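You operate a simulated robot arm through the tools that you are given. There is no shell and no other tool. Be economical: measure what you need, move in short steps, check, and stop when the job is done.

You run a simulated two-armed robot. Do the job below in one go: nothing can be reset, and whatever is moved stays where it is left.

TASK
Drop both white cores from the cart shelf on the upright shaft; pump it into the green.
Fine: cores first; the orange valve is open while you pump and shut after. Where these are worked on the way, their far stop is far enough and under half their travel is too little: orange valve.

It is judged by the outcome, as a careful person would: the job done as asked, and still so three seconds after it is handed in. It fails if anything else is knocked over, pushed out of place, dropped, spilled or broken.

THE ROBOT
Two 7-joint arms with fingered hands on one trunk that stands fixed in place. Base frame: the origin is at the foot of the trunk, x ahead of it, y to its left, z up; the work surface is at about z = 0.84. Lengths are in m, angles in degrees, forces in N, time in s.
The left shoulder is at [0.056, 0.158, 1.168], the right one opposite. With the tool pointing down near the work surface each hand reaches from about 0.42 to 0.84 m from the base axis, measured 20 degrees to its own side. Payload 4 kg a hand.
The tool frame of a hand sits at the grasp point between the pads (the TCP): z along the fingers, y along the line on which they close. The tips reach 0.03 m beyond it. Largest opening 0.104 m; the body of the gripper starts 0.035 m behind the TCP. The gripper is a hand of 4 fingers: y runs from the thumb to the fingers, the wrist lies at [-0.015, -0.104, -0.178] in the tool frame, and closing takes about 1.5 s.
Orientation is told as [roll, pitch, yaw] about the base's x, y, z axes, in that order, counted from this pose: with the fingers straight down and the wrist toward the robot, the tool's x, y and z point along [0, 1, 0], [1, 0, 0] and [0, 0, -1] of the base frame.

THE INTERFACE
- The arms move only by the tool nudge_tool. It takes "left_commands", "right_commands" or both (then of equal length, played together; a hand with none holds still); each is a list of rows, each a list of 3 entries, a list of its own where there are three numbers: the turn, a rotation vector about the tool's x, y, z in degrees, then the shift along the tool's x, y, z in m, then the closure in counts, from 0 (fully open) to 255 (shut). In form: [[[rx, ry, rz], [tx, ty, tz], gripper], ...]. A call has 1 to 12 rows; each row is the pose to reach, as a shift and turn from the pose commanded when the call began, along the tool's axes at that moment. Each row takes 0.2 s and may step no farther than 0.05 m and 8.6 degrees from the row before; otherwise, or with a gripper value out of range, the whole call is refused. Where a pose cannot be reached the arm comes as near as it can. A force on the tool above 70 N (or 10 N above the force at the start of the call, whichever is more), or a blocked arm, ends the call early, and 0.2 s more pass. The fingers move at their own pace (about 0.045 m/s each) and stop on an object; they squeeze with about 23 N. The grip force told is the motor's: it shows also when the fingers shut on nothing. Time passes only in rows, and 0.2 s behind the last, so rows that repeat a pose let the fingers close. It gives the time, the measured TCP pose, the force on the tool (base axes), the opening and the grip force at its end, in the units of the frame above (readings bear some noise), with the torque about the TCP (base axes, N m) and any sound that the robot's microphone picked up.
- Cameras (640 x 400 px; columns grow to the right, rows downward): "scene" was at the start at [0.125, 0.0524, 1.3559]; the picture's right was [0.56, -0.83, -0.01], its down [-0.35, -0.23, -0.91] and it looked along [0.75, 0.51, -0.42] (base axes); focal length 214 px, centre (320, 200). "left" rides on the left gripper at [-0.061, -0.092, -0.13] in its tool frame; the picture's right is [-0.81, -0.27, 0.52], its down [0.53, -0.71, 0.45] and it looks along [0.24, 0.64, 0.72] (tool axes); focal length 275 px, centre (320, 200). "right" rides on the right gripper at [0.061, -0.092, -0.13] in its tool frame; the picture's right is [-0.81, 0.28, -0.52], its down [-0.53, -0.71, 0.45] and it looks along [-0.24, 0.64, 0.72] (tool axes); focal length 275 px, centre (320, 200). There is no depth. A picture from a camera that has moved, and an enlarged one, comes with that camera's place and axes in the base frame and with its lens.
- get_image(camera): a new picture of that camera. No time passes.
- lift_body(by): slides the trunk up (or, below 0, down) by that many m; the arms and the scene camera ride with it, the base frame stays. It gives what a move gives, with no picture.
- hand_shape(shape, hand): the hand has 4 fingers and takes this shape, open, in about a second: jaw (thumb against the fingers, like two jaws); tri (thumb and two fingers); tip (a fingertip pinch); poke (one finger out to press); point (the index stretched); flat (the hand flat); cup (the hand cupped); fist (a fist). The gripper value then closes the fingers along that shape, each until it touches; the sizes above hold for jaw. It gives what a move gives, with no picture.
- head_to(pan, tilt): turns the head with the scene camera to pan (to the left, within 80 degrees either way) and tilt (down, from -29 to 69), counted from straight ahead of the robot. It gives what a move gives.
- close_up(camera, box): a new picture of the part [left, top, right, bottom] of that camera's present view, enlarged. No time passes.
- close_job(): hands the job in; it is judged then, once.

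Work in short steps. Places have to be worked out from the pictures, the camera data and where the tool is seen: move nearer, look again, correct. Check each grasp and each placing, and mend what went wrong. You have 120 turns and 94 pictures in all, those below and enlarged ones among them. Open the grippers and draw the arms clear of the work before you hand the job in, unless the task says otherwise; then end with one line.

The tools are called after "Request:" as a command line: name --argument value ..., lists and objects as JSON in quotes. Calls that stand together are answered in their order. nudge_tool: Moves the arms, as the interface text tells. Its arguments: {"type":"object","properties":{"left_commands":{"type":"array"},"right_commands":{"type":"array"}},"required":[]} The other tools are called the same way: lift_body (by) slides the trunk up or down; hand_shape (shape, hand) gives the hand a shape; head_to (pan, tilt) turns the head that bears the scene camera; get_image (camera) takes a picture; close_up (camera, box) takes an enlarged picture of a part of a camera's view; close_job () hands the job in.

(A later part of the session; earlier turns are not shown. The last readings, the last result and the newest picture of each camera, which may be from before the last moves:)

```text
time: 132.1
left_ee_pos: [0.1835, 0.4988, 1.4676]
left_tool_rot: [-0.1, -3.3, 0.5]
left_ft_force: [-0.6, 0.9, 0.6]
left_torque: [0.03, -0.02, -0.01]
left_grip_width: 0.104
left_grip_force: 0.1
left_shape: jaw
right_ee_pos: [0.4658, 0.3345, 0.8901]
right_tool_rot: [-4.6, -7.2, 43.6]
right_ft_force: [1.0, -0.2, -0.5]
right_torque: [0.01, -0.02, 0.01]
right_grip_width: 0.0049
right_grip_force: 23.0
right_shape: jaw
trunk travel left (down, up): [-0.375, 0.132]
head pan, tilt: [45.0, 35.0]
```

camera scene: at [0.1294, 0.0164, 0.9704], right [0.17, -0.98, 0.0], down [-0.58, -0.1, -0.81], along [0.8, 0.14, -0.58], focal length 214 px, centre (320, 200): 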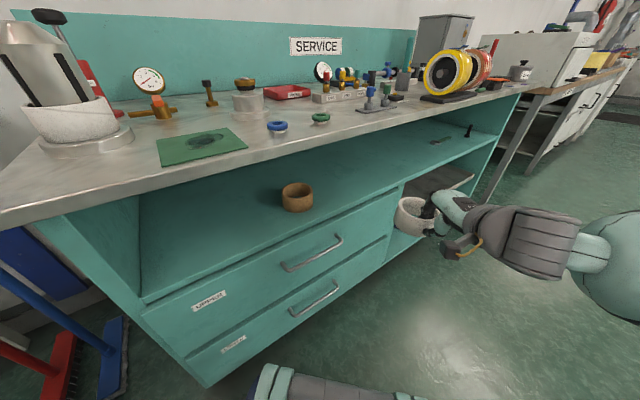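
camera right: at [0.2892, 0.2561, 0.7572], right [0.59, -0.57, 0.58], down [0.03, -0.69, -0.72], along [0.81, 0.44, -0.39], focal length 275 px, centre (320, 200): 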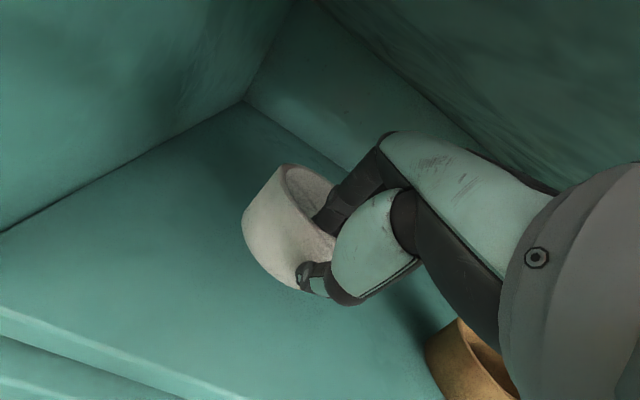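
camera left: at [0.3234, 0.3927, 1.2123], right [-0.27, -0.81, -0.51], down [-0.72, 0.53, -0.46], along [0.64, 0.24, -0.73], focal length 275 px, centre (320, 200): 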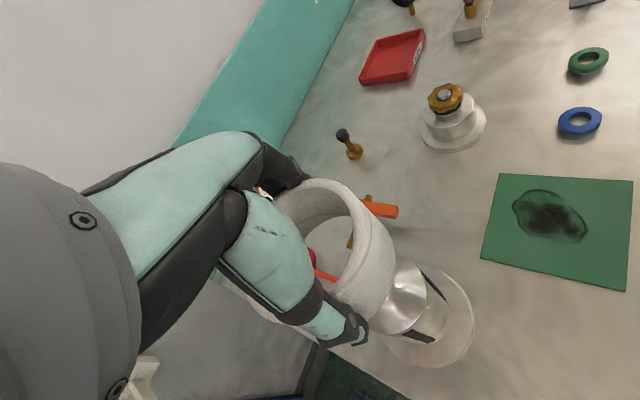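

Still no contact; continue in small steps.

Request:
nudge_tool --right_commands '[[[0, 0, 0], [0, 0, 0.003], 255], [[0, 0, 0], [0, 0, 0.006], 255], [[0, 0, 0], [0, 0, 0.009], 255], [[0, 0, 0], [0, 0, 0.009], 255]]'

```text
time: 133.1
left_ee_pos: [0.1821, 0.4972, 1.4684]
left_tool_rot: [0.1, -3.4, 0.7]
left_ft_force: [0.5, 0.5, -0.6]
left_torque: [0.02, 0.03, -0.01]
left_grip_width: 0.1038
left_grip_force: 0.1
left_shape: jaw
right_ee_pos: [0.4658, 0.3352, 0.8841]
right_tool_rot: [-4.5, -7.5, 43.7]
right_ft_force: [-1.2, -2.2, 25.2]
right_torque: [-0.06, 0.03, 0.06]
right_grip_width: 0.0062
right_grip_force: 22.8
right_shape: jaw
trunk travel left (down, up): [-0.375, 0.132]
head pan, tilt: [45.0, 35.0]
```

Contact (25 N). I relieve 2 mm, open, and rise straight up.

Request:
nudge_tool --right_commands '[[[0, 0, 0], [0, 0, -0.003], 255], [[0, 0, 0], [0, 0, -0.003], 150], [[0, 0, 0], [0, 0, -0.003], 150], [[0, 0, 0], [0, 0, -0.003], 150], [[0, 0, 0], [-0.003, 0.004, -0.038], 150], [[0, 0, 0], [-0.006, 0.008, -0.075], 150], [[0, 0, 0], [-0.01, 0.013, -0.115], 150], [[0, 0, 0], [-0.014, 0.018, -0.16], 150], [[0, 0, 0], [-0.018, 0.023, -0.205], 190], [[0, 0, 0], [-0.022, 0.028, -0.25], 190]]'

Request:
close_up --camera "scene" --box '[260, 160, 420, 270]'

```text
time: 135.3
left_ee_pos: [0.1824, 0.5004, 1.4667]
left_tool_rot: [-0.1, -3.2, 0.7]
left_ft_force: [-0.9, -0.2, -0.5]
left_torque: [-0.02, -0.01, -0.04]
left_grip_width: 0.1042
left_grip_force: 0.1
left_shape: jaw
right_ee_pos: [0.4651, 0.3296, 1.1331]
right_tool_rot: [-4.4, -7.1, 43.6]
right_ft_force: [-0.2, -0.3, -0.1]
right_torque: [0.0, 0.04, 0.0]
right_grip_width: 0.0268
right_grip_force: 0.1
right_shape: jaw
trunk travel left (down, up): [-0.375, 0.132]
head pan, tilt: [45.0, 35.0]
```

```text
3.64 times, centred on (340, 215) of scene
camera zoom: at [0.109, 0.0633, 1.3396], right [0.71, -0.71, -0.01], down [-0.42, -0.41, -0.81], along [0.57, 0.58, -0.58], focal length 780 px, centre (247, 146)
```

zoom: 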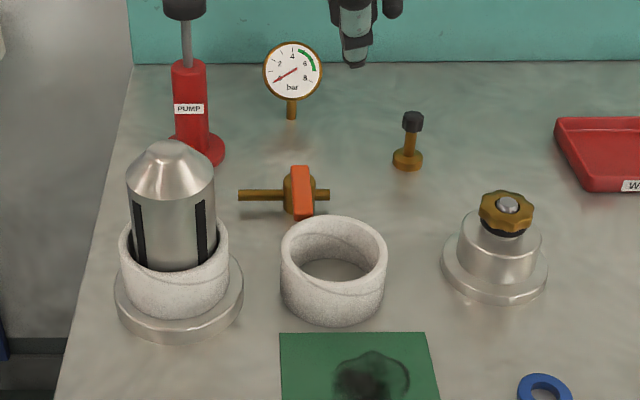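

The second core stands at ≈(0.4985,0.356). I withdraw the right hand to the right.

Request:
nudge_tool --right_commands '[[[0, 0, 3.6], [-0.0376, -0.027, -0.004], 190], [[0, 0, 7.3], [-0.075, -0.057, -0.008], 190], [[0, 0, 10.9], [-0.113, -0.087, -0.012], 190], [[0, 0, 14.6], [-0.15, -0.117, -0.017], 190], [[0, 0, 18.2], [-0.188, -0.147, -0.021], 190], [[0, 0, 21.9], [-0.225, -0.176, -0.026], 190], [[0, 0, 25.5], [-0.263, -0.206, -0.03], 190], [[0, 0, 29.2], [-0.3, -0.236, -0.035], 190], [[0, 0, 32.8], [-0.338, -0.266, -0.039], 190]]' --left_commands '[[[0, 0, 0], [0, 0, 0], 0], [[0, 0, 0], [0, 0, 0], 0], [[0, 0, 0], [0, 0, 0], 0], [[0, 0, 0], [0, 0, 0], 0], [[0, 0, 0], [0, 0, 0], 0], [[0, 0, 0], [0, 0, 0], 0], [[0, 0, 0], [0, 0, 0], 0], [[0, 0, 0], [0, 0, 0], 0], [[0, 0, 0], [0, 0, 0], 0]]'

```text
time: 137.3
left_ee_pos: [0.1824, 0.4988, 1.4691]
left_tool_rot: [0.0, -3.3, 0.6]
left_ft_force: [0.3, -0.9, -0.1]
left_torque: [0.01, 0.01, -0.02]
left_grip_width: 0.104
left_grip_force: 0.0
left_shape: jaw
right_ee_pos: [0.498, -0.0972, 1.1647]
right_tool_rot: [0.2, -8.4, 10.5]
right_ft_force: [-0.3, -0.5, 0.6]
right_torque: [0.02, 0.01, 0.03]
right_grip_width: 0.0269
right_grip_force: 0.1
right_shape: jaw
trunk travel left (down, up): [-0.375, 0.132]
head pan, tilt: [45.0, 35.0]
```

Left hand now goes above the second core (z≈1.2), correcting its small tilt.

Request:
nudge_tool --left_commands '[[[0.3, 0, 0], [-0.015, 0.03, 0.029], 0], [[0.7, 0, 0], [-0.03, 0.061, 0.058], 0], [[1, 0, 0], [-0.044, 0.091, 0.086], 0], [[1.3, 0, 0], [-0.059, 0.121, 0.115], 0], [[1.6, 0, 0], [-0.074, 0.152, 0.144], 0], [[2, 0, 0], [-0.089, 0.182, 0.173], 0], [[2.3, 0, 0.3], [-0.104, 0.212, 0.202], 0], [[2.6, 0, 0.6], [-0.118, 0.242, 0.23], 0], [[3, 0, 0.6], [-0.133, 0.273, 0.259], 0], [[3.3, 0, 0.6], [-0.148, 0.303, 0.288], 0], [[3.3, 0, 0.6], [-0.148, 0.303, 0.288], 0]]'

```text
time: 139.7
left_ee_pos: [0.5053, 0.3535, 1.197]
left_tool_rot: [0.0, -0.2, 0.0]
left_ft_force: [-0.1, 0.2, -0.2]
left_torque: [0.01, -0.04, -0.02]
left_grip_width: 0.1036
left_grip_force: 0.0
left_shape: jaw
right_ee_pos: [0.4973, -0.0965, 1.1659]
right_tool_rot: [0.1, -8.4, 10.5]
right_ft_force: [-0.3, 0.3, 0.3]
right_torque: [0.01, -0.02, -0.01]
right_grip_width: 0.0266
right_grip_force: 0.0
right_shape: jaw
trunk travel left (down, up): [-0.375, 0.132]
head pan, tilt: [45.0, 35.0]
```

Descend to z≈0.93 and check alignment.

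Request:
nudge_tool --left_commands '[[[0, 0, 0], [0.001, -0.004, 0.045], 0], [[0, 0, 0], [0.001, -0.004, 0.09], 0], [[0, 0, 0], [0.001, -0.004, 0.135], 0], [[0, 0, 0], [0.001, -0.004, 0.18], 0], [[0, 0, 0], [0.001, -0.004, 0.225], 0], [[0, 0, 0], [0.001, -0.004, 0.268], 0], [[0, 0, 0], [0.001, -0.004, 0.268], 0]]'

Request:
close_up --camera "scene" --box '[250, 150, 410, 250]'

```text
time: 141.3
left_ee_pos: [0.5018, 0.3547, 0.9302]
left_tool_rot: [-0.1, -0.1, 0.0]
left_ft_force: [0.2, 0.7, 0.2]
left_torque: [0.0, -0.03, 0.0]
left_grip_width: 0.1041
left_grip_force: 0.0
left_shape: jaw
right_ee_pos: [0.4985, -0.0965, 1.1657]
right_tool_rot: [0.1, -8.3, 10.5]
right_ft_force: [-0.3, 0.1, -0.3]
right_torque: [0.0, -0.02, 0.02]
right_grip_width: 0.0269
right_grip_force: 0.1
right_shape: jaw
trunk travel left (down, up): [-0.375, 0.132]
head pan, tilt: [45.0, 35.0]
```

```text
4.00 times, centred on (330, 200) of scene
camera zoom: at [0.11, 0.063, 1.3396], right [0.71, -0.71, -0.01], down [-0.42, -0.41, -0.81], along [0.57, 0.58, -0.58], focal length 858 px, centre (280, 200)
```

zoom: 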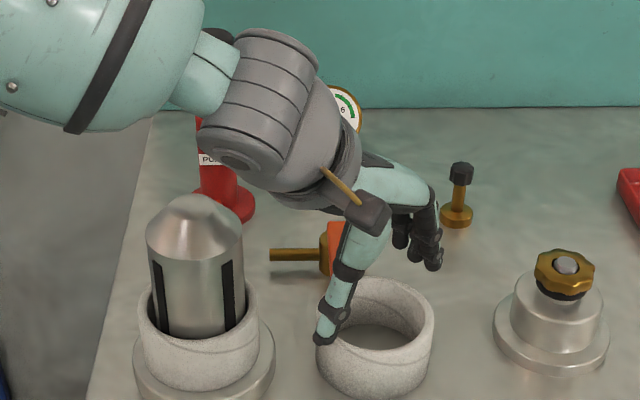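

Alignment equals the earlier good grasp. Descend to z≈0.882 and close.

Request:
nudge_tool --left_commands '[[[0, 0, 0], [0, 0, 0.016], 0], [[0, 0, 0], [0, 0, 0.032], 0], [[0, 0, 0], [0, 0, 0.047], 0], [[0, 0, 0], [0, 0, 0.047], 0], [[0, 0, 0], [0, 0, 0.047], 255], [[0, 0, 0], [0, 0, 0.047], 255], [[0, 0, 0], [0, 0, 0.047], 255], [[0, 0, 0], [0, 0, 0.047], 255], [[0, 0, 0], [0, 0, 0.047], 255]]'

```text
time: 143.3
left_ee_pos: [0.5014, 0.3553, 0.8831]
left_tool_rot: [0.0, 0.0, 0.0]
left_ft_force: [0.2, 0.2, 4.9]
left_torque: [0.05, -0.06, -0.03]
left_grip_width: 0.0836
left_grip_force: 23.2
left_shape: jaw
right_ee_pos: [0.4976, -0.0965, 1.1652]
right_tool_rot: [0.2, -8.4, 10.5]
right_ft_force: [0.3, 0.0, 0.1]
right_torque: [-0.01, -0.02, -0.03]
right_grip_width: 0.0267
right_grip_force: 0.0
right_shape: jaw
trunk travel left (down, up): [-0.375, 0.132]
head pan, tilt: [45.0, 35.0]
```

Gripped (0.084). Lift 20 cm and carry to the axis found before, (0.4045,0.4495).

Request:
nudge_tool --left_commands '[[[0, 0, 0], [0, 0, -0.04], 255], [[0, 0, 0], [0, 0, -0.085], 255], [[0, 0, 0], [0, 0, -0.13], 255], [[0, 0, 0], [0, 0, -0.175], 255], [[0, 0, 0], [0, 0, -0.2], 255], [[0, 0, 0], [0.024, -0.024, -0.2], 255], [[0, 0, 0], [0.048, -0.048, -0.2], 255], [[0, 0, 0], [0.072, -0.073, -0.2], 255], [[0, 0, 0], [0.094, -0.097, -0.2], 255], [[0, 0, 0], [0.094, -0.097, -0.2], 255]]'

Request:
close_up --camera "scene" --box '[220, 120, 380, 240]'

```text
time: 145.5
left_ee_pos: [0.4049, 0.4543, 1.082]
left_tool_rot: [-0.1, 0.1, 0.1]
left_ft_force: [0.7, -0.3, -0.5]
left_torque: [0.02, 0.01, 0.06]
left_grip_width: 0.0832
left_grip_force: 22.7
left_shape: jaw
right_ee_pos: [0.5017, -0.096, 1.1646]
right_tool_rot: [0.1, -8.2, 10.6]
right_ft_force: [0.2, 0.2, 0.2]
right_torque: [0.03, 0.03, 0.0]
right_grip_width: 0.0269
right_grip_force: 0.1
right_shape: jaw
trunk travel left (down, up): [-0.375, 0.132]
head pan, tilt: [45.0, 35.0]
```

```text
3.33 times, centred on (300, 180) of scene
camera zoom: at [0.1121, 0.0644, 1.3392], right [0.71, -0.71, -0.01], down [-0.42, -0.41, -0.81], along [0.57, 0.58, -0.58], focal length 715 px, centre (387, 267)
```

zoom: 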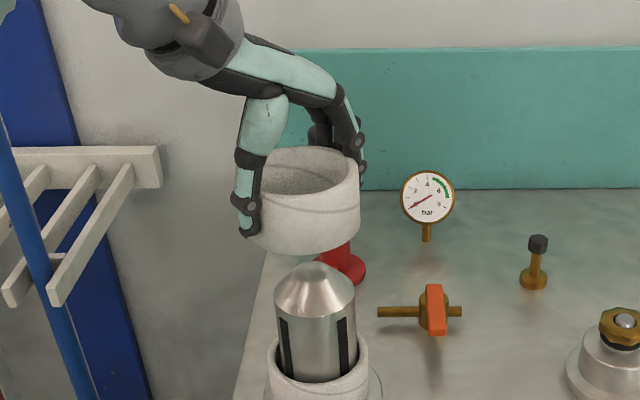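

Nearly aligned; shift −4 mm in y and lower over the cone.

Request:
nudge_tool --left_commands '[[[0, 0, 0], [-0.004, 0, 0.01], 255], [[0, 0, 0], [-0.004, 0, 0.025], 255], [[0, 0, 0], [-0.004, 0, 0.04], 255], [[0, 0, 0], [-0.004, 0, 0.055], 255], [[0, 0, 0], [-0.004, 0, 0.065], 255], [[0, 0, 0], [-0.004, 0, 0.065], 255]]'

```text
time: 146.9
left_ee_pos: [0.4043, 0.4456, 1.0177]
left_tool_rot: [-0.1, 0.0, 0.0]
left_ft_force: [0.1, 0.3, -1.2]
left_torque: [-0.02, 0.02, 0.0]
left_grip_width: 0.0832
left_grip_force: 22.9
left_shape: jaw
right_ee_pos: [0.4991, -0.0949, 1.1654]
right_tool_rot: [0.1, -8.4, 10.5]
right_ft_force: [-0.7, 0.6, -0.4]
right_torque: [0.0, 0.02, 0.01]
right_grip_width: 0.0267
right_grip_force: 0.0
right_shape: jaw
trunk travel left (down, up): [-0.375, 0.132]
head pan, tilt: [45.0, 35.0]
```

No contact; y came out 3 mm low, so I correct +3 mm and lower 3.5 cm more.

Request:
nudge_tool --left_commands '[[[0, 0, 0], [0.003, 0, 0], 255], [[0, 0, 0], [0.003, 0, 0.007], 255], [[0, 0, 0], [0.003, 0, 0.014], 255], [[0, 0, 0], [0.003, 0, 0.021], 255], [[0, 0, 0], [0.003, 0, 0.028], 255], [[0, 0, 0], [0.003, 0, 0.028], 255]]'

```text
time: 148.3
left_ee_pos: [0.4047, 0.4475, 0.9892]
left_tool_rot: [-0.1, 0.1, 0.0]
left_ft_force: [0.4, -0.2, -0.9]
left_torque: [0.02, 0.02, -0.02]
left_grip_width: 0.0835
left_grip_force: 23.2
left_shape: jaw
right_ee_pos: [0.4995, -0.096, 1.1652]
right_tool_rot: [0.1, -8.3, 10.5]
right_ft_force: [-0.7, 0.0, 0.3]
right_torque: [0.02, -0.01, 0.04]
right_grip_width: 0.0269
right_grip_force: 0.1
right_shape: jaw
trunk travel left (down, up): [-0.375, 0.132]
head pan, tilt: [45.0, 35.0]
```

It slides without any force. Lower 1 cm more, release, and rise.

Request:
nudge_tool --left_commands '[[[0, 0, 0], [0, 0, 0.01], 255], [[0, 0, 0], [0, 0, 0.01], 0], [[0, 0, 0], [0, 0, 0.01], 0], [[0, 0, 0], [0, 0, 0.01], 0], [[0, 0, 0], [0, 0, 0.01], 0], [[0, 0, 0], [0, 0, -0.03], 0], [[0, 0, 0], [0, 0, -0.07], 0], [[0, 0, 0], [0, 0, -0.11], 0], [[0, 0, 0], [0, 0, -0.15], 0], [[0, 0, 0], [0, 0, -0.19], 0]]'

Request:
close_up --camera "scene" --box '[240, 130, 400, 250]'

```text
time: 150.5
left_ee_pos: [0.4058, 0.4482, 1.1809]
left_tool_rot: [-0.2, 0.1, 0.2]
left_ft_force: [-0.5, 0.2, -0.6]
left_torque: [0.0, -0.01, 0.0]
left_grip_width: 0.1039
left_grip_force: 0.1
left_shape: jaw
right_ee_pos: [0.4993, -0.0954, 1.165]
right_tool_rot: [0.1, -8.3, 10.5]
right_ft_force: [0.4, 0.3, 0.1]
right_torque: [0.01, -0.03, 0.02]
right_grip_width: 0.0268
right_grip_force: 0.1
right_shape: jaw
trunk travel left (down, up): [-0.375, 0.132]
head pan, tilt: [45.0, 35.0]
```

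```text
3.33 times, centred on (320, 190) of scene
camera zoom: at [0.1103, 0.0635, 1.3395], right [0.71, -0.71, -0.01], down [-0.42, -0.41, -0.81], along [0.57, 0.58, -0.58], focal length 715 px, centre (320, 233)
```

zoom: 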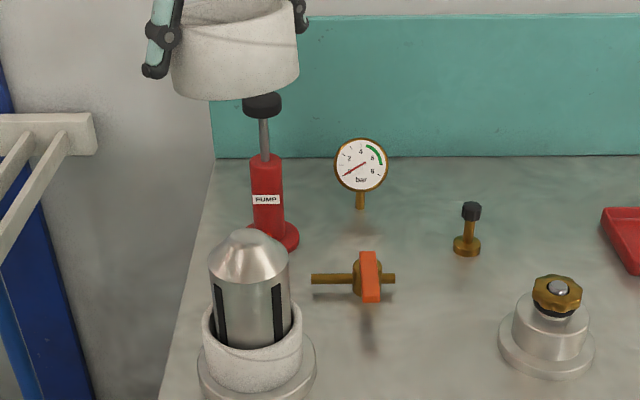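

The core came up again although the hand is open. I look closely at how it hangs.

Request:
close_up --camera "scene" --box '[255, 100, 335, 160]'

```text
6.67 times, centred on (295, 130) of scene
camera zoom: at [0.1103, 0.0635, 1.3395], right [0.71, -0.71, -0.01], down [-0.42, -0.41, -0.81], along [0.57, 0.58, -0.58], focal length 1430 px, centre (487, 667)
```

zoom: 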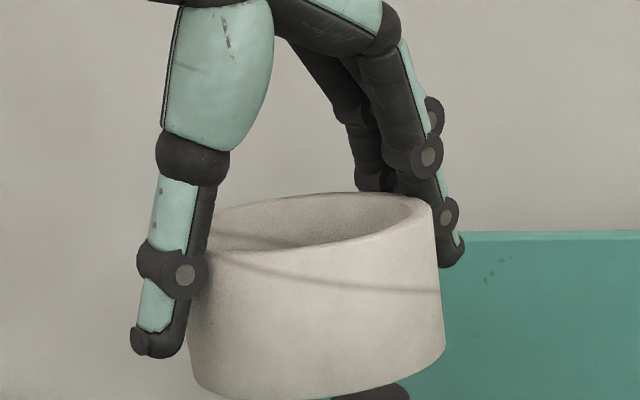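

It is wedged tilted between thumb and fingers. I close gently to secure it again before lowering.

Request:
nudge_tool --left_commands '[[[0, 0, 0], [0, 0, 0], 255], [[0, 0, 0], [0, 0, 0], 255], [[0, 0, 0], [0, 0, 0], 255], [[0, 0, 0], [0, 0, 0], 255]]'

Request:
close_up --camera "scene" --box '[245, 100, 345, 210]'

```text
time: 151.5
left_ee_pos: [0.4053, 0.4495, 1.1804]
left_tool_rot: [-0.1, 0.0, 0.2]
left_ft_force: [0.6, -0.3, 0.0]
left_torque: [-0.04, -0.02, 0.02]
left_grip_width: 0.0874
left_grip_force: 23.2
left_shape: jaw
right_ee_pos: [0.4986, -0.0948, 1.1643]
right_tool_rot: [0.0, -8.3, 10.4]
right_ft_force: [0.3, 0.4, 0.0]
right_torque: [-0.01, 0.02, -0.02]
right_grip_width: 0.0267
right_grip_force: 0.1
right_shape: jaw
trunk travel left (down, up): [-0.375, 0.132]
head pan, tilt: [45.0, 35.0]
```

```text
3.64 times, centred on (295, 155) of scene
camera zoom: at [0.1101, 0.0634, 1.3395], right [0.71, -0.71, -0.01], down [-0.42, -0.41, -0.81], along [0.57, 0.58, -0.58], focal length 780 px, centre (411, 364)
```

zoom: 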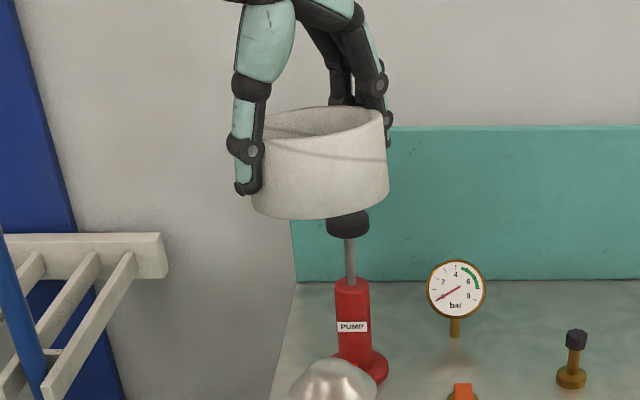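

Secured, tilted some degrees and lower in the grip. I lower it over the cone slowly; contact should level it.

Request:
nudge_tool --left_commands '[[[0, 0, 0], [0, 0, 0.04], 255], [[0, 0, 0], [0, 0, 0.08], 255], [[0, 0, 0], [0, 0, 0.12], 255], [[0, 0, 0], [0, 0, 0.14], 255], [[0, 0, 0], [0, 0, 0.155], 255], [[0, 0, 0], [0, 0, 0.165], 255], [[0, 0, 0], [0, 0, 0.165], 255]]'

Request:
close_up --camera "scene" --box '[245, 140, 345, 240]'

```text
time: 153.1
left_ee_pos: [0.4047, 0.4486, 1.015]
left_tool_rot: [-0.1, 0.1, 0.1]
left_ft_force: [0.1, 0.1, 0.6]
left_torque: [0.0, -0.05, 0.03]
left_grip_width: 0.0875
left_grip_force: 22.8
left_shape: jaw
right_ee_pos: [0.4984, -0.0968, 1.1651]
right_tool_rot: [0.1, -8.4, 10.4]
right_ft_force: [-0.4, -0.1, -1.1]
right_torque: [0.02, -0.02, 0.01]
right_grip_width: 0.0265
right_grip_force: 0.0
right_shape: jaw
trunk travel left (down, up): [-0.375, 0.132]
head pan, tilt: [45.0, 35.0]
```

```text
4.00 times, centred on (295, 190) of scene
camera zoom: at [0.1099, 0.0633, 1.3395], right [0.71, -0.71, -0.01], down [-0.42, -0.41, -0.81], along [0.57, 0.58, -0.58], focal length 858 px, centre (420, 240)
```

zoom: 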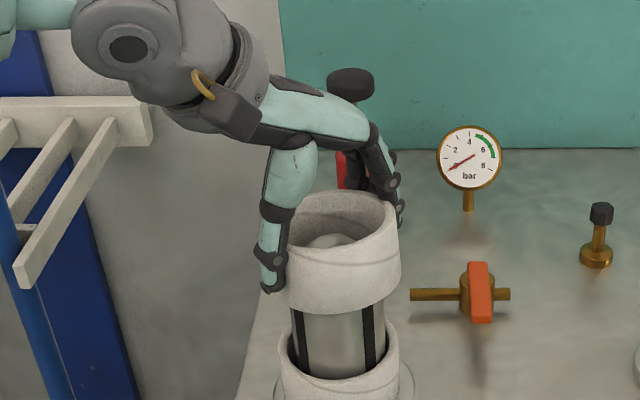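

The shaft top is inside the ring. I lower 3 cm more.

Request:
nudge_tool --left_commands '[[[0, 0, 0], [0, 0, 0.008], 255], [[0, 0, 0], [0, 0, 0.016], 255], [[0, 0, 0], [0, 0, 0.024], 255], [[0, 0, 0], [0, 0, 0.032], 255], [[0, 0, 0], [0, 0, 0.032], 255]]'

```text
time: 154.3
left_ee_pos: [0.4045, 0.4487, 0.9816]
left_tool_rot: [-0.1, 0.0, 0.1]
left_ft_force: [-0.9, -1.4, 0.1]
left_torque: [-0.03, -0.01, 0.03]
left_grip_width: 0.0874
left_grip_force: 23.0
left_shape: jaw
right_ee_pos: [0.4986, -0.0971, 1.1652]
right_tool_rot: [0.2, -8.3, 10.6]
right_ft_force: [-0.1, 0.8, -0.1]
right_torque: [-0.01, 0.01, 0.0]
right_grip_width: 0.0268
right_grip_force: 0.1
right_shape: jaw
trunk travel left (down, up): [-0.375, 0.132]
head pan, tilt: [45.0, 35.0]
```

Slides on with almost no force. I open, wait, and wiggle a few mm before looking.

Request:
nudge_tool --left_commands '[[[0, 0, 0], [0, 0, 0], 0], [[0, 0, 0], [0, 0, 0], 0], [[0, 0, 0], [0, 0, 0], 0], [[0, 0, 0], [0, 0, 0], 0], [[0, 0, 0], [0, 0.004, 0], 0], [[0, 0, 0], [0, -0.004, 0], 0], [[0, 0, 0], [0.004, 0, 0], 0], [[0, 0, 0], [-0.004, 0, 0], 0], [[0, 0, 0], [0, 0, 0], 0], [[0, 0, 0], [0, 0, 0], 0]]'

Request:
close_up --camera "scene" --box '[245, 140, 345, 240]'

```text
time: 156.5
left_ee_pos: [0.405, 0.4504, 0.9826]
left_tool_rot: [0.0, 0.0, 0.1]
left_ft_force: [-0.7, -0.5, 0.1]
left_torque: [0.01, 0.0, -0.04]
left_grip_width: 0.1038
left_grip_force: 0.1
left_shape: jaw
right_ee_pos: [0.4979, -0.0965, 1.1643]
right_tool_rot: [0.1, -8.4, 10.5]
right_ft_force: [0.1, -0.1, -0.1]
right_torque: [-0.01, 0.0, -0.02]
right_grip_width: 0.0267
right_grip_force: 0.1
right_shape: jaw
trunk travel left (down, up): [-0.375, 0.132]
head pan, tilt: [45.0, 35.0]
```

```text
4.00 times, centred on (295, 190) of scene
camera zoom: at [0.1102, 0.0635, 1.3395], right [0.71, -0.71, -0.01], down [-0.42, -0.41, -0.81], along [0.57, 0.58, -0.58], focal length 858 px, centre (420, 240)
```

zoom: 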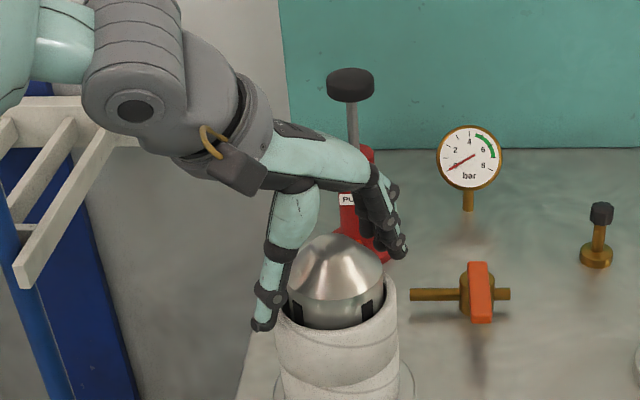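

Both cores are now stacked on the shaft. I rise carefully, closing nothing until clear, and move above a point just left of the valve handle.

Request:
nudge_tool --left_commands '[[[0, 0, 0], [0, 0, -0.04], 0], [[0, 0, 0], [0, 0, -0.08], 0], [[0, 0, 0], [0, 0, -0.12], 0], [[0, 0, 0], [0, 0, -0.16], 0], [[0, 0, -8], [0.004, 0.02, -0.16], 0], [[0, 0, -16], [0.007, 0.04, -0.16], 255], [[0, 0, -24], [0.01, 0.06, -0.16], 255], [[0, 0, -32], [0.01, 0.08, -0.16], 255], [[0, 0, -40], [0.01, 0.101, -0.16], 255], [[0, 0, -42], [0.01, 0.101, -0.16], 255], [[0, 0, -42], [0.01, 0.101, -0.16], 255]]'

Request:
get_image --camera "left"

```text
time: 158.9
left_ee_pos: [0.5049, 0.4573, 1.1431]
left_tool_rot: [0.1, 0.0, 42.1]
left_ft_force: [0.4, -0.5, -0.7]
left_torque: [-0.02, 0.02, 0.01]
left_grip_width: 0.0
left_grip_force: 5.3
left_shape: jaw
right_ee_pos: [0.4987, -0.0959, 1.1639]
right_tool_rot: [0.1, -8.5, 10.4]
right_ft_force: [0.3, 0.4, 0.1]
right_torque: [-0.02, -0.01, 0.0]
right_grip_width: 0.027
right_grip_force: 0.1
right_shape: jaw
trunk travel left (down, up): [-0.375, 0.132]
head pan, tilt: [45.0, 35.0]
```

```text
10 pictures are left
camera left: at [0.4796, 0.3521, 1.2727], right [0.34, -0.79, -0.52], down [-0.89, -0.08, -0.46], along [0.32, 0.61, -0.72], focal length 275 px, centre (320, 200)
```

left: 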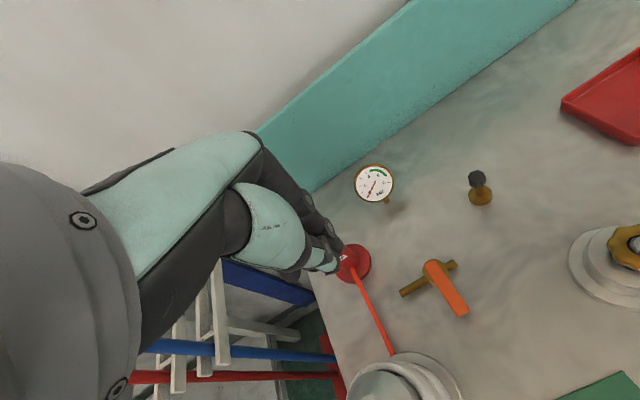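

Handle pivot ≈(0.558,0.453), tip ≈(0.524,0.410), pointing across the pipe (shut). With closed fingers I lower to its left side.

Request:
nudge_tool --left_commands '[[[0, 0, 0], [0, 0, 0.045], 255], [[0, 0, 0], [0, 0, 0.09], 255], [[0, 0, 0], [0, 0, 0.135], 255], [[0, 0, 0], [0, 0, 0.18], 255], [[0, 0, 0], [0, 0, 0.215], 255], [[0, 0, 0], [0, 0, 0.24], 255], [[0, 0, 0], [0, 0, 0.24], 255]]'

Request:
close_up --camera "left" --box '[260, 180, 580, 380]'

```text
time: 160.5
left_ee_pos: [0.5044, 0.4564, 0.9017]
left_tool_rot: [-0.1, 0.0, 41.9]
left_ft_force: [0.0, 0.2, -0.2]
left_torque: [-0.02, -0.01, -0.01]
left_grip_width: 0.0002
left_grip_force: 23.6
left_shape: jaw
right_ee_pos: [0.5, -0.0951, 1.1649]
right_tool_rot: [0.1, -8.3, 10.4]
right_ft_force: [0.3, -0.2, 0.5]
right_torque: [0.02, -0.01, -0.01]
right_grip_width: 0.0268
right_grip_force: 0.1
right_shape: jaw
trunk travel left (down, up): [-0.375, 0.132]
head pan, tilt: [45.0, 35.0]
```

```text
2.00 times, centred on (420, 280) of left
camera zoom: at [0.4788, 0.3502, 1.0324], right [0.34, -0.79, -0.52], down [-0.89, -0.08, -0.46], along [0.32, 0.61, -0.72], focal length 551 px, centre (120, 40)
```

zoom: 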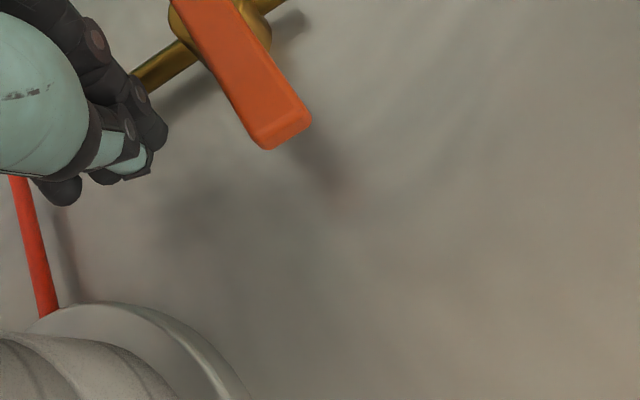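

Fingers are 2 cm left of the handle. I push it to the right along an arc, first part only, and read the force.

Request:
nudge_tool --left_commands '[[[0, 0, 0], [-0.01, 0, 0], 255], [[0, 0, 0], [-0.017, 0, 0], 255], [[0, 0, 0], [-0.025, -0.003, 0], 255], [[0, 0, 0], [-0.033, -0.005, 0], 255], [[0, 0, 0], [-0.039, -0.006, 0], 255], [[0, 0, 0], [-0.045, -0.006, 0], 255]]'

```text
time: 161.9
left_ee_pos: [0.5313, 0.4205, 0.901]
left_tool_rot: [0.0, 0.0, 42.1]
left_ft_force: [-2.1, 1.2, 0.7]
left_torque: [-0.01, -0.02, 0.04]
left_grip_width: 0.0
left_grip_force: 23.2
left_shape: jaw
right_ee_pos: [0.4989, -0.0955, 1.1652]
right_tool_rot: [0.1, -8.4, 10.6]
right_ft_force: [-1.0, -1.3, 0.1]
right_torque: [0.02, 0.02, 0.03]
right_grip_width: 0.0266
right_grip_force: 0.1
right_shape: jaw
trunk travel left (down, up): [-0.375, 0.132]
head pan, tilt: [45.0, 35.0]
```

It turns with ~2 N. Continue the arc to the stop.

Request:
nudge_tool --left_commands '[[[0, 0, 0], [-0.011, 0.001, 0], 255], [[0, 0, 0], [-0.021, 0.007, 0], 255], [[0, 0, 0], [-0.029, 0.015, 0], 255], [[0, 0, 0], [-0.032, 0.023, 0], 255], [[0, 0, 0], [-0.033, 0.029, 0], 255], [[0, 0, 0], [-0.033, 0.034, 0], 255]]'

Request:
get_image --camera "left"

```text
time: 163.3
left_ee_pos: [0.5761, 0.4163, 0.9055]
left_tool_rot: [-0.2, -0.1, 41.9]
left_ft_force: [-13.5, -12.5, 12.8]
left_torque: [-0.11, 0.22, 0.05]
left_grip_width: 0.0
left_grip_force: 22.6
left_shape: jaw
right_ee_pos: [0.4963, -0.0987, 1.167]
right_tool_rot: [0.2, -8.5, 10.5]
right_ft_force: [0.3, -0.2, 0.1]
right_torque: [-0.01, 0.0, 0.05]
right_grip_width: 0.0267
right_grip_force: 0.1
right_shape: jaw
trunk travel left (down, up): [-0.375, 0.132]
head pan, tilt: [45.0, 35.0]
```

```text
8 pictures are left
camera left: at [0.5494, 0.3102, 1.0359], right [0.34, -0.79, -0.51], down [-0.89, -0.08, -0.46], along [0.32, 0.61, -0.72], focal length 275 px, centre (320, 200)
```

left: 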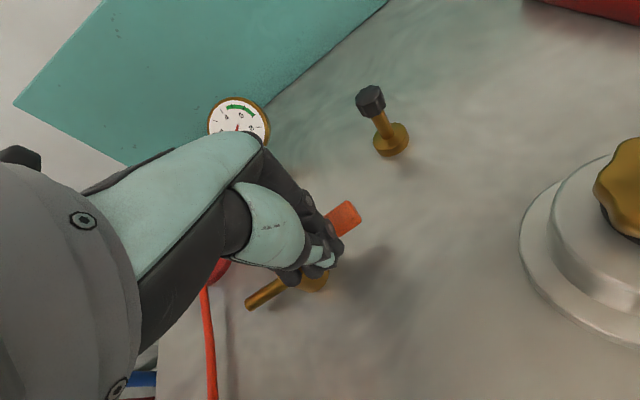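

The lever now lies along the pipe – open, at its stop. I back off, rise, and go above the pump knob at ≈(0.546,0.59).

Request:
nudge_tool --left_commands '[[[0, 0, 0], [0, -0.03, 0], 255], [[0, 0, 0], [0, -0.03, -0.045], 255], [[0, 0, 0], [0, -0.03, -0.09], 255], [[0, 0, 0], [0, -0.03, -0.135], 255], [[0, 0, 0], [0, -0.03, -0.18], 100], [[0, 0, 0], [0, -0.03, -0.22], 0], [[0, 0, 0], [0.03, -0.005, -0.22], 0], [[0, 0, 0], [0.06, 0.02, -0.22], 0], [[0, 0, 0], [0.09, 0.045, -0.22], 0], [[0, 0, 0], [0.12, 0.07, -0.22], 0], [[0, 0, 0], [0.149, 0.094, -0.22], 0], [[0, 0, 0], [0.149, 0.094, -0.22], 0]]'

Request:
get_image --camera "scene"

```text
time: 165.9
left_ee_pos: [0.548, 0.5936, 1.123]
left_tool_rot: [0.0, 0.0, 42.0]
left_ft_force: [-0.2, 0.1, -0.3]
left_torque: [0.0, -0.01, -0.01]
left_grip_width: 0.1035
left_grip_force: 0.1
left_shape: jaw
right_ee_pos: [0.499, -0.0963, 1.1655]
right_tool_rot: [0.2, -8.4, 10.5]
right_ft_force: [0.4, -1.0, 1.2]
right_torque: [0.0, 0.01, -0.01]
right_grip_width: 0.0269
right_grip_force: 0.0
right_shape: jaw
trunk travel left (down, up): [-0.375, 0.132]
head pan, tilt: [45.0, 35.0]
```

```text
7 pictures are left
camera scene: at [0.1104, 0.0627, 1.3395], right [0.71, -0.71, -0.01], down [-0.42, -0.41, -0.81], along [0.57, 0.58, -0.58], focal length 214 px, centre (320, 200)
```

scene: 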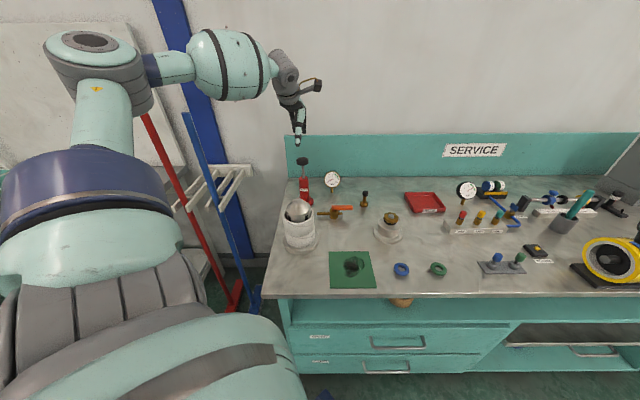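

Hand is above the knob. I descend to z≈1.02 and close on it.

Request:
nudge_tool --left_commands '[[[0, 0, 0], [0, -0.003, 0.035], 0], [[0, 0, 0], [0, -0.003, 0.07], 0], [[0, 0, 0], [0, -0.003, 0.1], 0], [[0, 0, 0], [0, -0.003, 0.1], 0], [[0, 0, 0], [0, -0.003, 0.1], 255], [[0, 0, 0], [0, -0.003, 0.1], 255], [[0, 0, 0], [0, -0.003, 0.1], 255], [[0, 0, 0], [0, -0.003, 0.1], 255], [[0, 0, 0], [0, -0.003, 0.1], 255]]'

Request:
close_up --camera "scene" --box '[270, 130, 370, 230]'

```text
time: 167.9
left_ee_pos: [0.5463, 0.5919, 1.0205]
left_tool_rot: [0.0, 0.2, 42.0]
left_ft_force: [-2.1, -3.0, -6.6]
left_torque: [-0.1, 0.05, 0.03]
left_grip_width: 0.0284
left_grip_force: 22.7
left_shape: jaw
right_ee_pos: [0.4988, -0.0961, 1.164]
right_tool_rot: [0.2, -8.3, 10.5]
right_ft_force: [0.5, 0.0, 0.4]
right_torque: [-0.01, 0.02, 0.0]
right_grip_width: 0.027
right_grip_force: 0.1
right_shape: jaw
trunk travel left (down, up): [-0.375, 0.132]
head pan, tilt: [45.0, 35.0]
```

```text
4.00 times, centred on (320, 180) of scene
camera zoom: at [0.1103, 0.0635, 1.3394], right [0.71, -0.71, -0.01], down [-0.42, -0.41, -0.81], along [0.57, 0.58, -0.58], focal length 858 px, centre (320, 280)
```

zoom: 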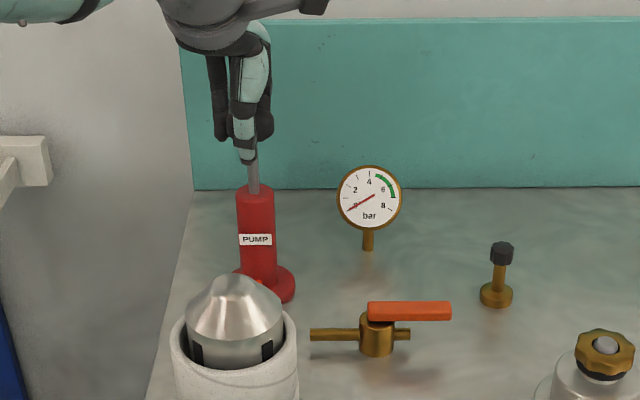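

Knob gripped; valve open. One down-stroke of 3 cm and back, to see how the pump responds.

Request:
nudge_tool --left_commands '[[[0, 0, 0], [0, 0, 0.01], 255], [[0, 0, 0], [0, 0, 0.02], 255], [[0, 0, 0], [0, 0, 0.03], 255], [[0, 0, 0], [0, 0, 0.03], 255], [[0, 0, 0], [0, 0, 0.015], 255], [[0, 0, 0], [0, 0, 0], 255], [[0, 0, 0], [0, 0, 0], 255]]'

Request:
close_up --camera "scene" --box '[300, 155, 360, 205]'

```text
time: 169.5
left_ee_pos: [0.5465, 0.5939, 1.0131]
left_tool_rot: [0.3, 0.9, 41.9]
left_ft_force: [-3.6, -13.4, -41.2]
left_torque: [0.31, -0.13, -0.03]
left_grip_width: 0.0244
left_grip_force: 23.1
left_shape: jaw
right_ee_pos: [0.5023, -0.093, 1.1625]
right_tool_rot: [0.0, -8.1, 10.5]
right_ft_force: [0.3, -0.3, 0.0]
right_torque: [-0.01, -0.02, 0.0]
right_grip_width: 0.0266
right_grip_force: 0.1
right_shape: jaw
trunk travel left (down, up): [-0.375, 0.132]
head pan, tilt: [45.0, 35.0]
```

```text
8.00 times, centred on (330, 180) of scene
camera zoom: at [0.1144, 0.0662, 1.3387], right [0.71, -0.71, -0.01], down [-0.42, -0.41, -0.81], along [0.57, 0.58, -0.58], focal length 1716 px, centre (240, 360)
```

zoom: 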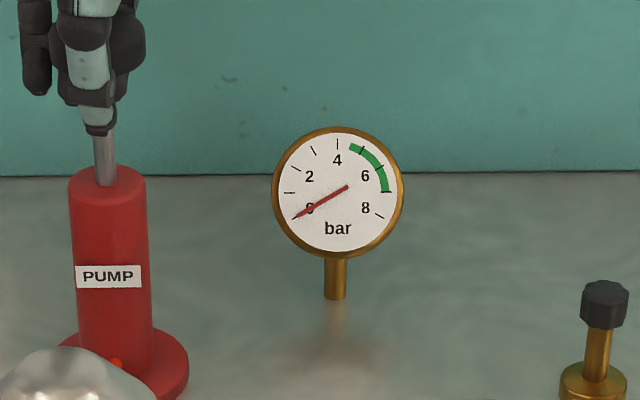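

Gauge still at zero: the fingers slipped on the knob and now pull against its top stop. I let go, rise above, and close the fingers to press the knob from above instead.

Request:
nudge_tool --left_commands '[[[0, 0, 0], [0, 0, 0.004], 255], [[0, 0, 0], [0, 0, 0.004], 0], [[0, 0, 0], [0, 0, 0.004], 0], [[0, 0, 0], [0, 0, 0.004], 0], [[0, 0, 0], [0, 0, 0.004], 0], [[0, 0, 0], [0, 0, -0.03], 0], [[0, 0, 0], [0, 0, -0.065], 0], [[0, 0, 0], [0, 0, -0.095], 255], [[0, 0, 0], [0, 0, -0.095], 255], [[0, 0, 0], [0, 0, -0.095], 255], [[0, 0, 0], [0, 0, -0.095], 255], [[0, 0, 0], [0, 0, -0.095], 255]]'

```text
time: 172.1
left_ee_pos: [0.546, 0.5927, 1.117]
left_tool_rot: [0.0, 0.0, 41.9]
left_ft_force: [-0.9, 0.6, -0.1]
left_torque: [0.0, 0.01, 0.0]
left_grip_width: 0.0002
left_grip_force: 0.1
left_shape: jaw
right_ee_pos: [0.4985, -0.0958, 1.1653]
right_tool_rot: [0.1, -8.4, 10.5]
right_ft_force: [-0.5, 0.4, -0.2]
right_torque: [0.0, 0.02, 0.03]
right_grip_width: 0.0271
right_grip_force: 0.1
right_shape: jaw
trunk travel left (down, up): [-0.375, 0.132]
head pan, tilt: [45.0, 35.0]
```

Now press the knob: down 10 cm from here (≈5 cm stroke), reading the force.

Request:
nudge_tool --left_commands '[[[0, 0, 0], [0, 0, 0.035], 255], [[0, 0, 0], [0, 0, 0.055], 255], [[0, 0, 0], [0, 0, 0.07], 255], [[0, 0, 0], [0, 0, 0.085], 255], [[0, 0, 0], [0, 0, 0.1], 255], [[0, 0, 0], [0, 0, 0.1], 255]]'

```text
time: 173.5
left_ee_pos: [0.5476, 0.5911, 1.0182]
left_tool_rot: [-0.1, -0.2, 42.0]
left_ft_force: [0.8, 3.9, 10.7]
left_torque: [0.11, -0.08, 0.01]
left_grip_width: 0.0
left_grip_force: 23.5
left_shape: jaw
right_ee_pos: [0.4973, -0.0966, 1.1656]
right_tool_rot: [0.2, -8.4, 10.6]
right_ft_force: [-0.1, 0.2, 0.4]
right_torque: [0.02, -0.02, -0.02]
right_grip_width: 0.0266
right_grip_force: 0.1
right_shape: jaw
trunk travel left (down, up): [-0.375, 0.132]
head pan, tilt: [45.0, 35.0]
```

10.7 N of resistance – like a spring. I go further down to find the bottom.

Request:
nudge_tool --left_commands '[[[0, 0, 0], [0, 0, 0.008], 255], [[0, 0, 0], [0, 0, 0.016], 255], [[0, 0, 0], [0, 0, 0.024], 255], [[0, 0, 0], [0, 0, 0.024], 255]]'

Request:
close_up --camera "scene" --box '[290, 140, 350, 190]'

```text
time: 174.3
left_ee_pos: [0.5452, 0.5936, 1.0166]
left_tool_rot: [-1.6, -2.4, 41.7]
left_ft_force: [-4.7, -2.8, 18.9]
left_torque: [-0.11, 0.22, 0.01]
left_grip_width: 0.0
left_grip_force: 23.2
left_shape: jaw
right_ee_pos: [0.4847, -0.096, 1.1713]
right_tool_rot: [-0.1, -9.1, 10.6]
right_ft_force: [-0.3, 0.4, -0.7]
right_torque: [-0.01, 0.04, 0.02]
right_grip_width: 0.0266
right_grip_force: 0.0
right_shape: jaw
trunk travel left (down, up): [-0.375, 0.132]
head pan, tilt: [45.0, 35.0]
stopped in row 3 (left hand): the force on the tool passed its limit at 73 N (the readings are from after the stop); the commanded pose is now the measured one
```

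```text
8.00 times, centred on (320, 165) of scene
camera zoom: at [0.1092, 0.0636, 1.3391], right [0.71, -0.71, -0.01], down [-0.42, -0.41, -0.81], along [0.57, 0.58, -0.58], focal length 1716 px, centre (320, 480)
```

zoom: 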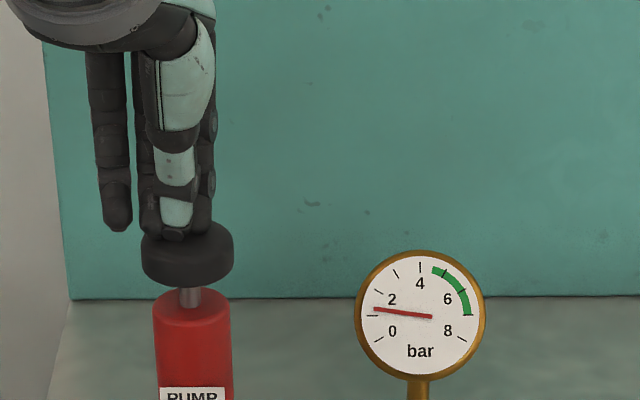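

The gauge rose to ≈1.3 bar from one stroke (green is ≈4.4–7). The knob springs back, so I do a second full stroke, correcting the small tilt.

Request:
nudge_tool --left_commands '[[[1, 1, 0], [0, 0, -0.045], 255], [[2.1, 1.9, 0], [0, 0, -0.085], 255], [[2.1, 1.9, 0], [0, 0, -0.085], 255], [[2.1, 1.9, 0], [0, 0, -0.05], 255], [[2.1, 1.9, 0], [0, 0, -0.03], 255], [[2.1, 1.9, 0], [0, 0, -0.015], 255], [[2.1, 1.9, 0], [0, 0, 0], 255], [[2.1, 1.9, 0], [0, 0, 0.006], 255], [[2.1, 1.9, 0], [0, 0, 0.006], 255]]'

Request:
close_up --camera "scene" --box '[290, 140, 350, 190]'

```text
time: 176.3
left_ee_pos: [0.5447, 0.5915, 1.0169]
left_tool_rot: [0.4, -0.7, 41.8]
left_ft_force: [-0.1, 11.1, 38.5]
left_torque: [0.29, -0.37, 0.1]
left_grip_width: 0.0001
left_grip_force: 22.6
left_shape: jaw
right_ee_pos: [0.4817, -0.0981, 1.1727]
right_tool_rot: [0.1, -9.3, 10.5]
right_ft_force: [0.1, -0.3, 0.0]
right_torque: [0.0, 0.02, -0.02]
right_grip_width: 0.0265
right_grip_force: 0.0
right_shape: jaw
trunk travel left (down, up): [-0.375, 0.132]
head pan, tilt: [45.0, 35.0]
```

```text
8.00 times, centred on (320, 165) of scene
camera zoom: at [0.1056, 0.0606, 1.3402], right [0.71, -0.71, -0.01], down [-0.41, -0.4, -0.82], along [0.57, 0.58, -0.58], focal length 1716 px, centre (320, 480)
```

zoom: 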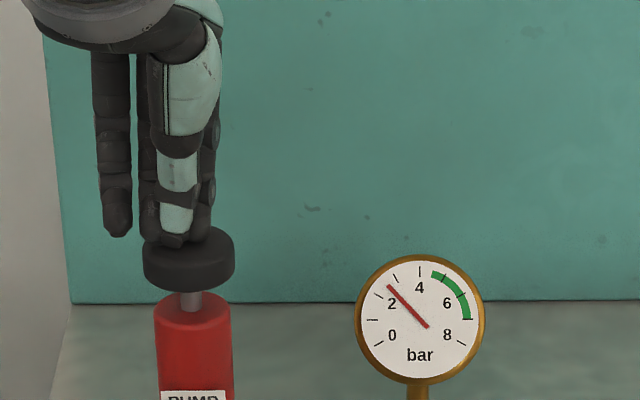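

Needle at ≈2.55 bar: +1.27 per stroke. Two more full strokes should give ≈5.1 bar, in the green.

Request:
nudge_tool --left_commands '[[[0, 0, 0], [0, 0, -0.045], 255], [[0, 0, 0], [0, 0, -0.09], 255], [[0, 0, 0], [0, 0, -0.09], 255], [[0, 0, 0], [0, 0, -0.055], 255], [[0, 0, 0], [0, 0, -0.035], 255], [[0, 0, 0], [0, 0, -0.02], 255], [[0, 0, 0], [0, 0, -0.006], 255], [[0, 0, 0], [0, 0, 0.001], 255], [[0, 0, 0], [0, 0, 0.001], 255]]'

Request:
nudge_tool --left_commands '[[[0, 0, 0], [0, 0, -0.045], 255], [[0, 0, 0], [0, 0, -0.09], 255], [[0, 0, 0], [0, 0, -0.09], 255], [[0, 0, 0], [0, 0, -0.055], 255], [[0, 0, 0], [0, 0, -0.035], 255], [[0, 0, 0], [0, 0, -0.02], 255], [[0, 0, 0], [0, 0, -0.006], 255], [[0, 0, 0], [0, 0, 0.001], 255], [[0, 0, 0], [0, 0, 0.001], 255]]'

Request:
close_up --camera "scene" --box '[290, 140, 380, 215]'

```text
time: 178.3
left_ee_pos: [0.5441, 0.5916, 1.0155]
left_tool_rot: [0.2, -0.9, 41.8]
left_ft_force: [1.2, 13.0, 42.7]
left_torque: [0.33, -0.35, 0.06]
left_grip_width: 0.0
left_grip_force: 22.9
left_shape: jaw
right_ee_pos: [0.4813, -0.0989, 1.1732]
right_tool_rot: [0.1, -9.3, 10.5]
right_ft_force: [-0.7, 0.2, -0.1]
right_torque: [0.02, -0.01, -0.03]
right_grip_width: 0.0268
right_grip_force: 0.1
right_shape: jaw
trunk travel left (down, up): [-0.375, 0.132]
head pan, tilt: [45.0, 35.0]
```

```text
time: 180.3
left_ee_pos: [0.5443, 0.5896, 1.0161]
left_tool_rot: [0.2, -0.9, 41.6]
left_ft_force: [-0.2, 10.6, 44.7]
left_torque: [0.36, -0.19, 0.09]
left_grip_width: 0.0001
left_grip_force: 23.6
left_shape: jaw
right_ee_pos: [0.4803, -0.0988, 1.1724]
right_tool_rot: [0.1, -9.3, 10.5]
right_ft_force: [0.3, 0.0, 0.2]
right_torque: [0.01, 0.03, 0.03]
right_grip_width: 0.0265
right_grip_force: 0.1
right_shape: jaw
trunk travel left (down, up): [-0.375, 0.132]
head pan, tilt: [45.0, 35.0]
```

```text
5.33 times, centred on (335, 178) of scene
camera zoom: at [0.1049, 0.0598, 1.3403], right [0.71, -0.71, -0.01], down [-0.41, -0.4, -0.82], along [0.57, 0.58, -0.58], focal length 1144 px, centre (240, 320)
```

zoom: 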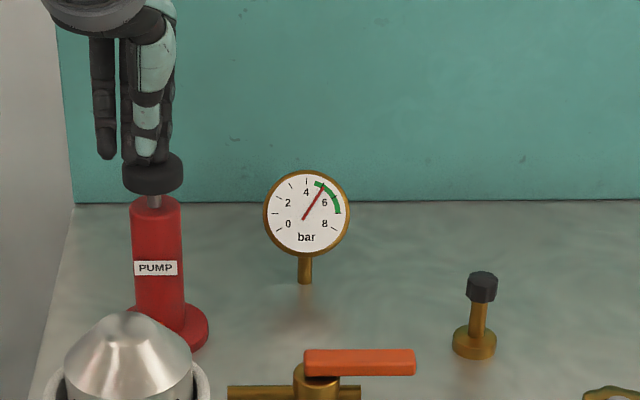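

Needle ≈5.1 bar, inside the green. Now I rise from the knob and go above the rear side of the valve lever tip to shut it.

Request:
nudge_tool --left_commands '[[[0, 0, 0], [0, 0, -0.04], 255], [[0, 0, 0], [0, 0, -0.08], 255], [[0, 0, 0], [0, 0, -0.1], 255], [[0, 0, 0], [-0.037, -0.008, -0.1], 255], [[0, 0, 0], [-0.074, -0.015, -0.1], 255], [[0, 0, 0], [-0.111, -0.023, -0.1], 255], [[0, 0, 0], [-0.148, -0.03, -0.1], 255], [[0, 0, 0], [-0.148, -0.03, -0.1], 255]]'

```text
time: 182.1
left_ee_pos: [0.6199, 0.4599, 1.1044]
left_tool_rot: [0.6, 0.3, 41.9]
left_ft_force: [0.3, 0.0, -0.1]
left_torque: [0.0, -0.03, 0.02]
left_grip_width: 0.0
left_grip_force: 23.6
left_shape: jaw
right_ee_pos: [0.4845, -0.0956, 1.1713]
right_tool_rot: [-0.1, -9.1, 10.6]
right_ft_force: [-0.7, 0.4, -0.5]
right_torque: [-0.02, 0.0, -0.05]
right_grip_width: 0.0266
right_grip_force: 0.1
right_shape: jaw
trunk travel left (down, up): [-0.375, 0.132]
head pan, tilt: [45.0, 35.0]
```

At (0.620,0.460). I descend behind the lever tip, watching for contact.

Request:
nudge_tool --left_commands '[[[0, 0, 0], [0, 0, 0.045], 255], [[0, 0, 0], [0, 0, 0.09], 255], [[0, 0, 0], [0, 0, 0.135], 255], [[0, 0, 0], [0, 0, 0.17], 255], [[0, 0, 0], [0, 0, 0.2], 255], [[0, 0, 0], [0, 0, 0.2], 255]]'

```text
time: 183.5
left_ee_pos: [0.6205, 0.4624, 0.9055]
left_tool_rot: [0.6, 0.2, 41.9]
left_ft_force: [0.0, -0.8, 1.1]
left_torque: [-0.04, -0.01, 0.0]
left_grip_width: 0.0001
left_grip_force: 22.9
left_shape: jaw
right_ee_pos: [0.4849, -0.0973, 1.1716]
right_tool_rot: [0.1, -8.9, 10.5]
right_ft_force: [0.9, -0.5, 0.8]
right_torque: [0.0, 0.03, -0.04]
right_grip_width: 0.0268
right_grip_force: 0.0
right_shape: jaw
trunk travel left (down, up): [-0.375, 0.132]
head pan, tilt: [45.0, 35.0]
```

No contact. I push the lever back along the arc, first two-thirds, reading the force.

Request:
nudge_tool --left_commands '[[[0, 0, 0], [-0.001, -0.012, 0], 255], [[0, 0, 0], [-0.002, -0.024, 0], 255], [[0, 0, 0], [-0.006, -0.035, 0], 255], [[0, 0, 0], [-0.01, -0.045, 0], 255], [[0, 0, 0], [-0.009, -0.056, 0], 255], [[0, 0, 0], [-0.006, -0.067, 0], 255]]'

```text
time: 184.9
left_ee_pos: [0.5756, 0.4118, 0.9052]
left_tool_rot: [0.4, 0.1, 41.7]
left_ft_force: [14.9, -6.0, 1.3]
left_torque: [-0.07, -0.29, -0.43]
left_grip_width: 0.0001
left_grip_force: 22.5
left_shape: jaw
right_ee_pos: [0.4874, -0.0967, 1.1689]
right_tool_rot: [0.1, -8.9, 10.5]
right_ft_force: [0.7, -0.4, -0.1]
right_torque: [-0.01, -0.02, -0.01]
right_grip_width: 0.0266
right_grip_force: 0.0
right_shape: jaw
trunk travel left (down, up): [-0.375, 0.132]
head pan, tilt: [45.0, 35.0]
```

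A side force of 15 N appears, maybe rear fingers against the hub. I use one picture to see the lever.

Request:
get_image --camera "left"

```text
1 pictures are left
camera left: at [0.5508, 0.305, 1.0356], right [0.33, -0.79, -0.52], down [-0.89, -0.07, -0.45], along [0.31, 0.61, -0.72], focal length 275 px, centre (320, 200)
```

left: 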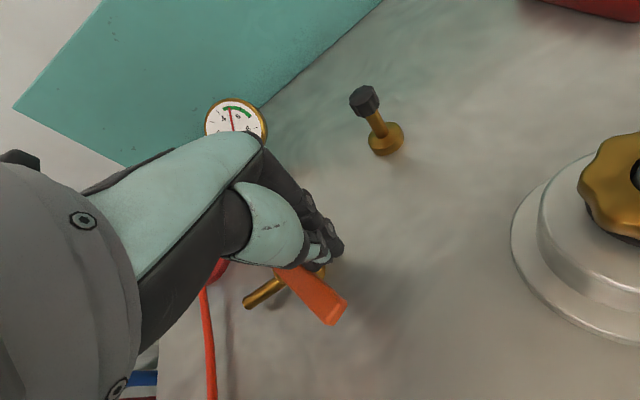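

The lever has turned back about three quarters. I move the fingers toward its tip and push further left in small steps.

Request:
nudge_tool --left_commands '[[[0, 0, 0], [-0.008, -0.01, 0], 255], [[0, 0, 0], [-0.006, -0.022, 0], 255], [[0, 0, 0], [0.003, -0.024, 0], 255], [[0, 0, 0], [0.01, -0.024, 0], 255], [[0, 0, 0], [0.016, -0.024, 0], 255], [[0, 0, 0], [0.016, -0.024, 0], 255]]'

```text
time: 186.3
left_ee_pos: [0.5506, 0.4009, 0.9071]
left_tool_rot: [0.1, 0.1, 41.0]
left_ft_force: [27.0, -33.0, 0.6]
left_torque: [-0.7, -0.67, -1.9]
left_grip_width: 0.0
left_grip_force: 22.8
left_shape: jaw
right_ee_pos: [0.4889, -0.1007, 1.169]
right_tool_rot: [0.2, -9.0, 10.4]
right_ft_force: [-0.6, 0.0, 0.8]
right_torque: [-0.02, 0.02, 0.0]
right_grip_width: 0.0269
right_grip_force: 0.1
right_shape: jaw
trunk travel left (down, up): [-0.375, 0.132]
head pan, tilt: [45.0, 35.0]
```

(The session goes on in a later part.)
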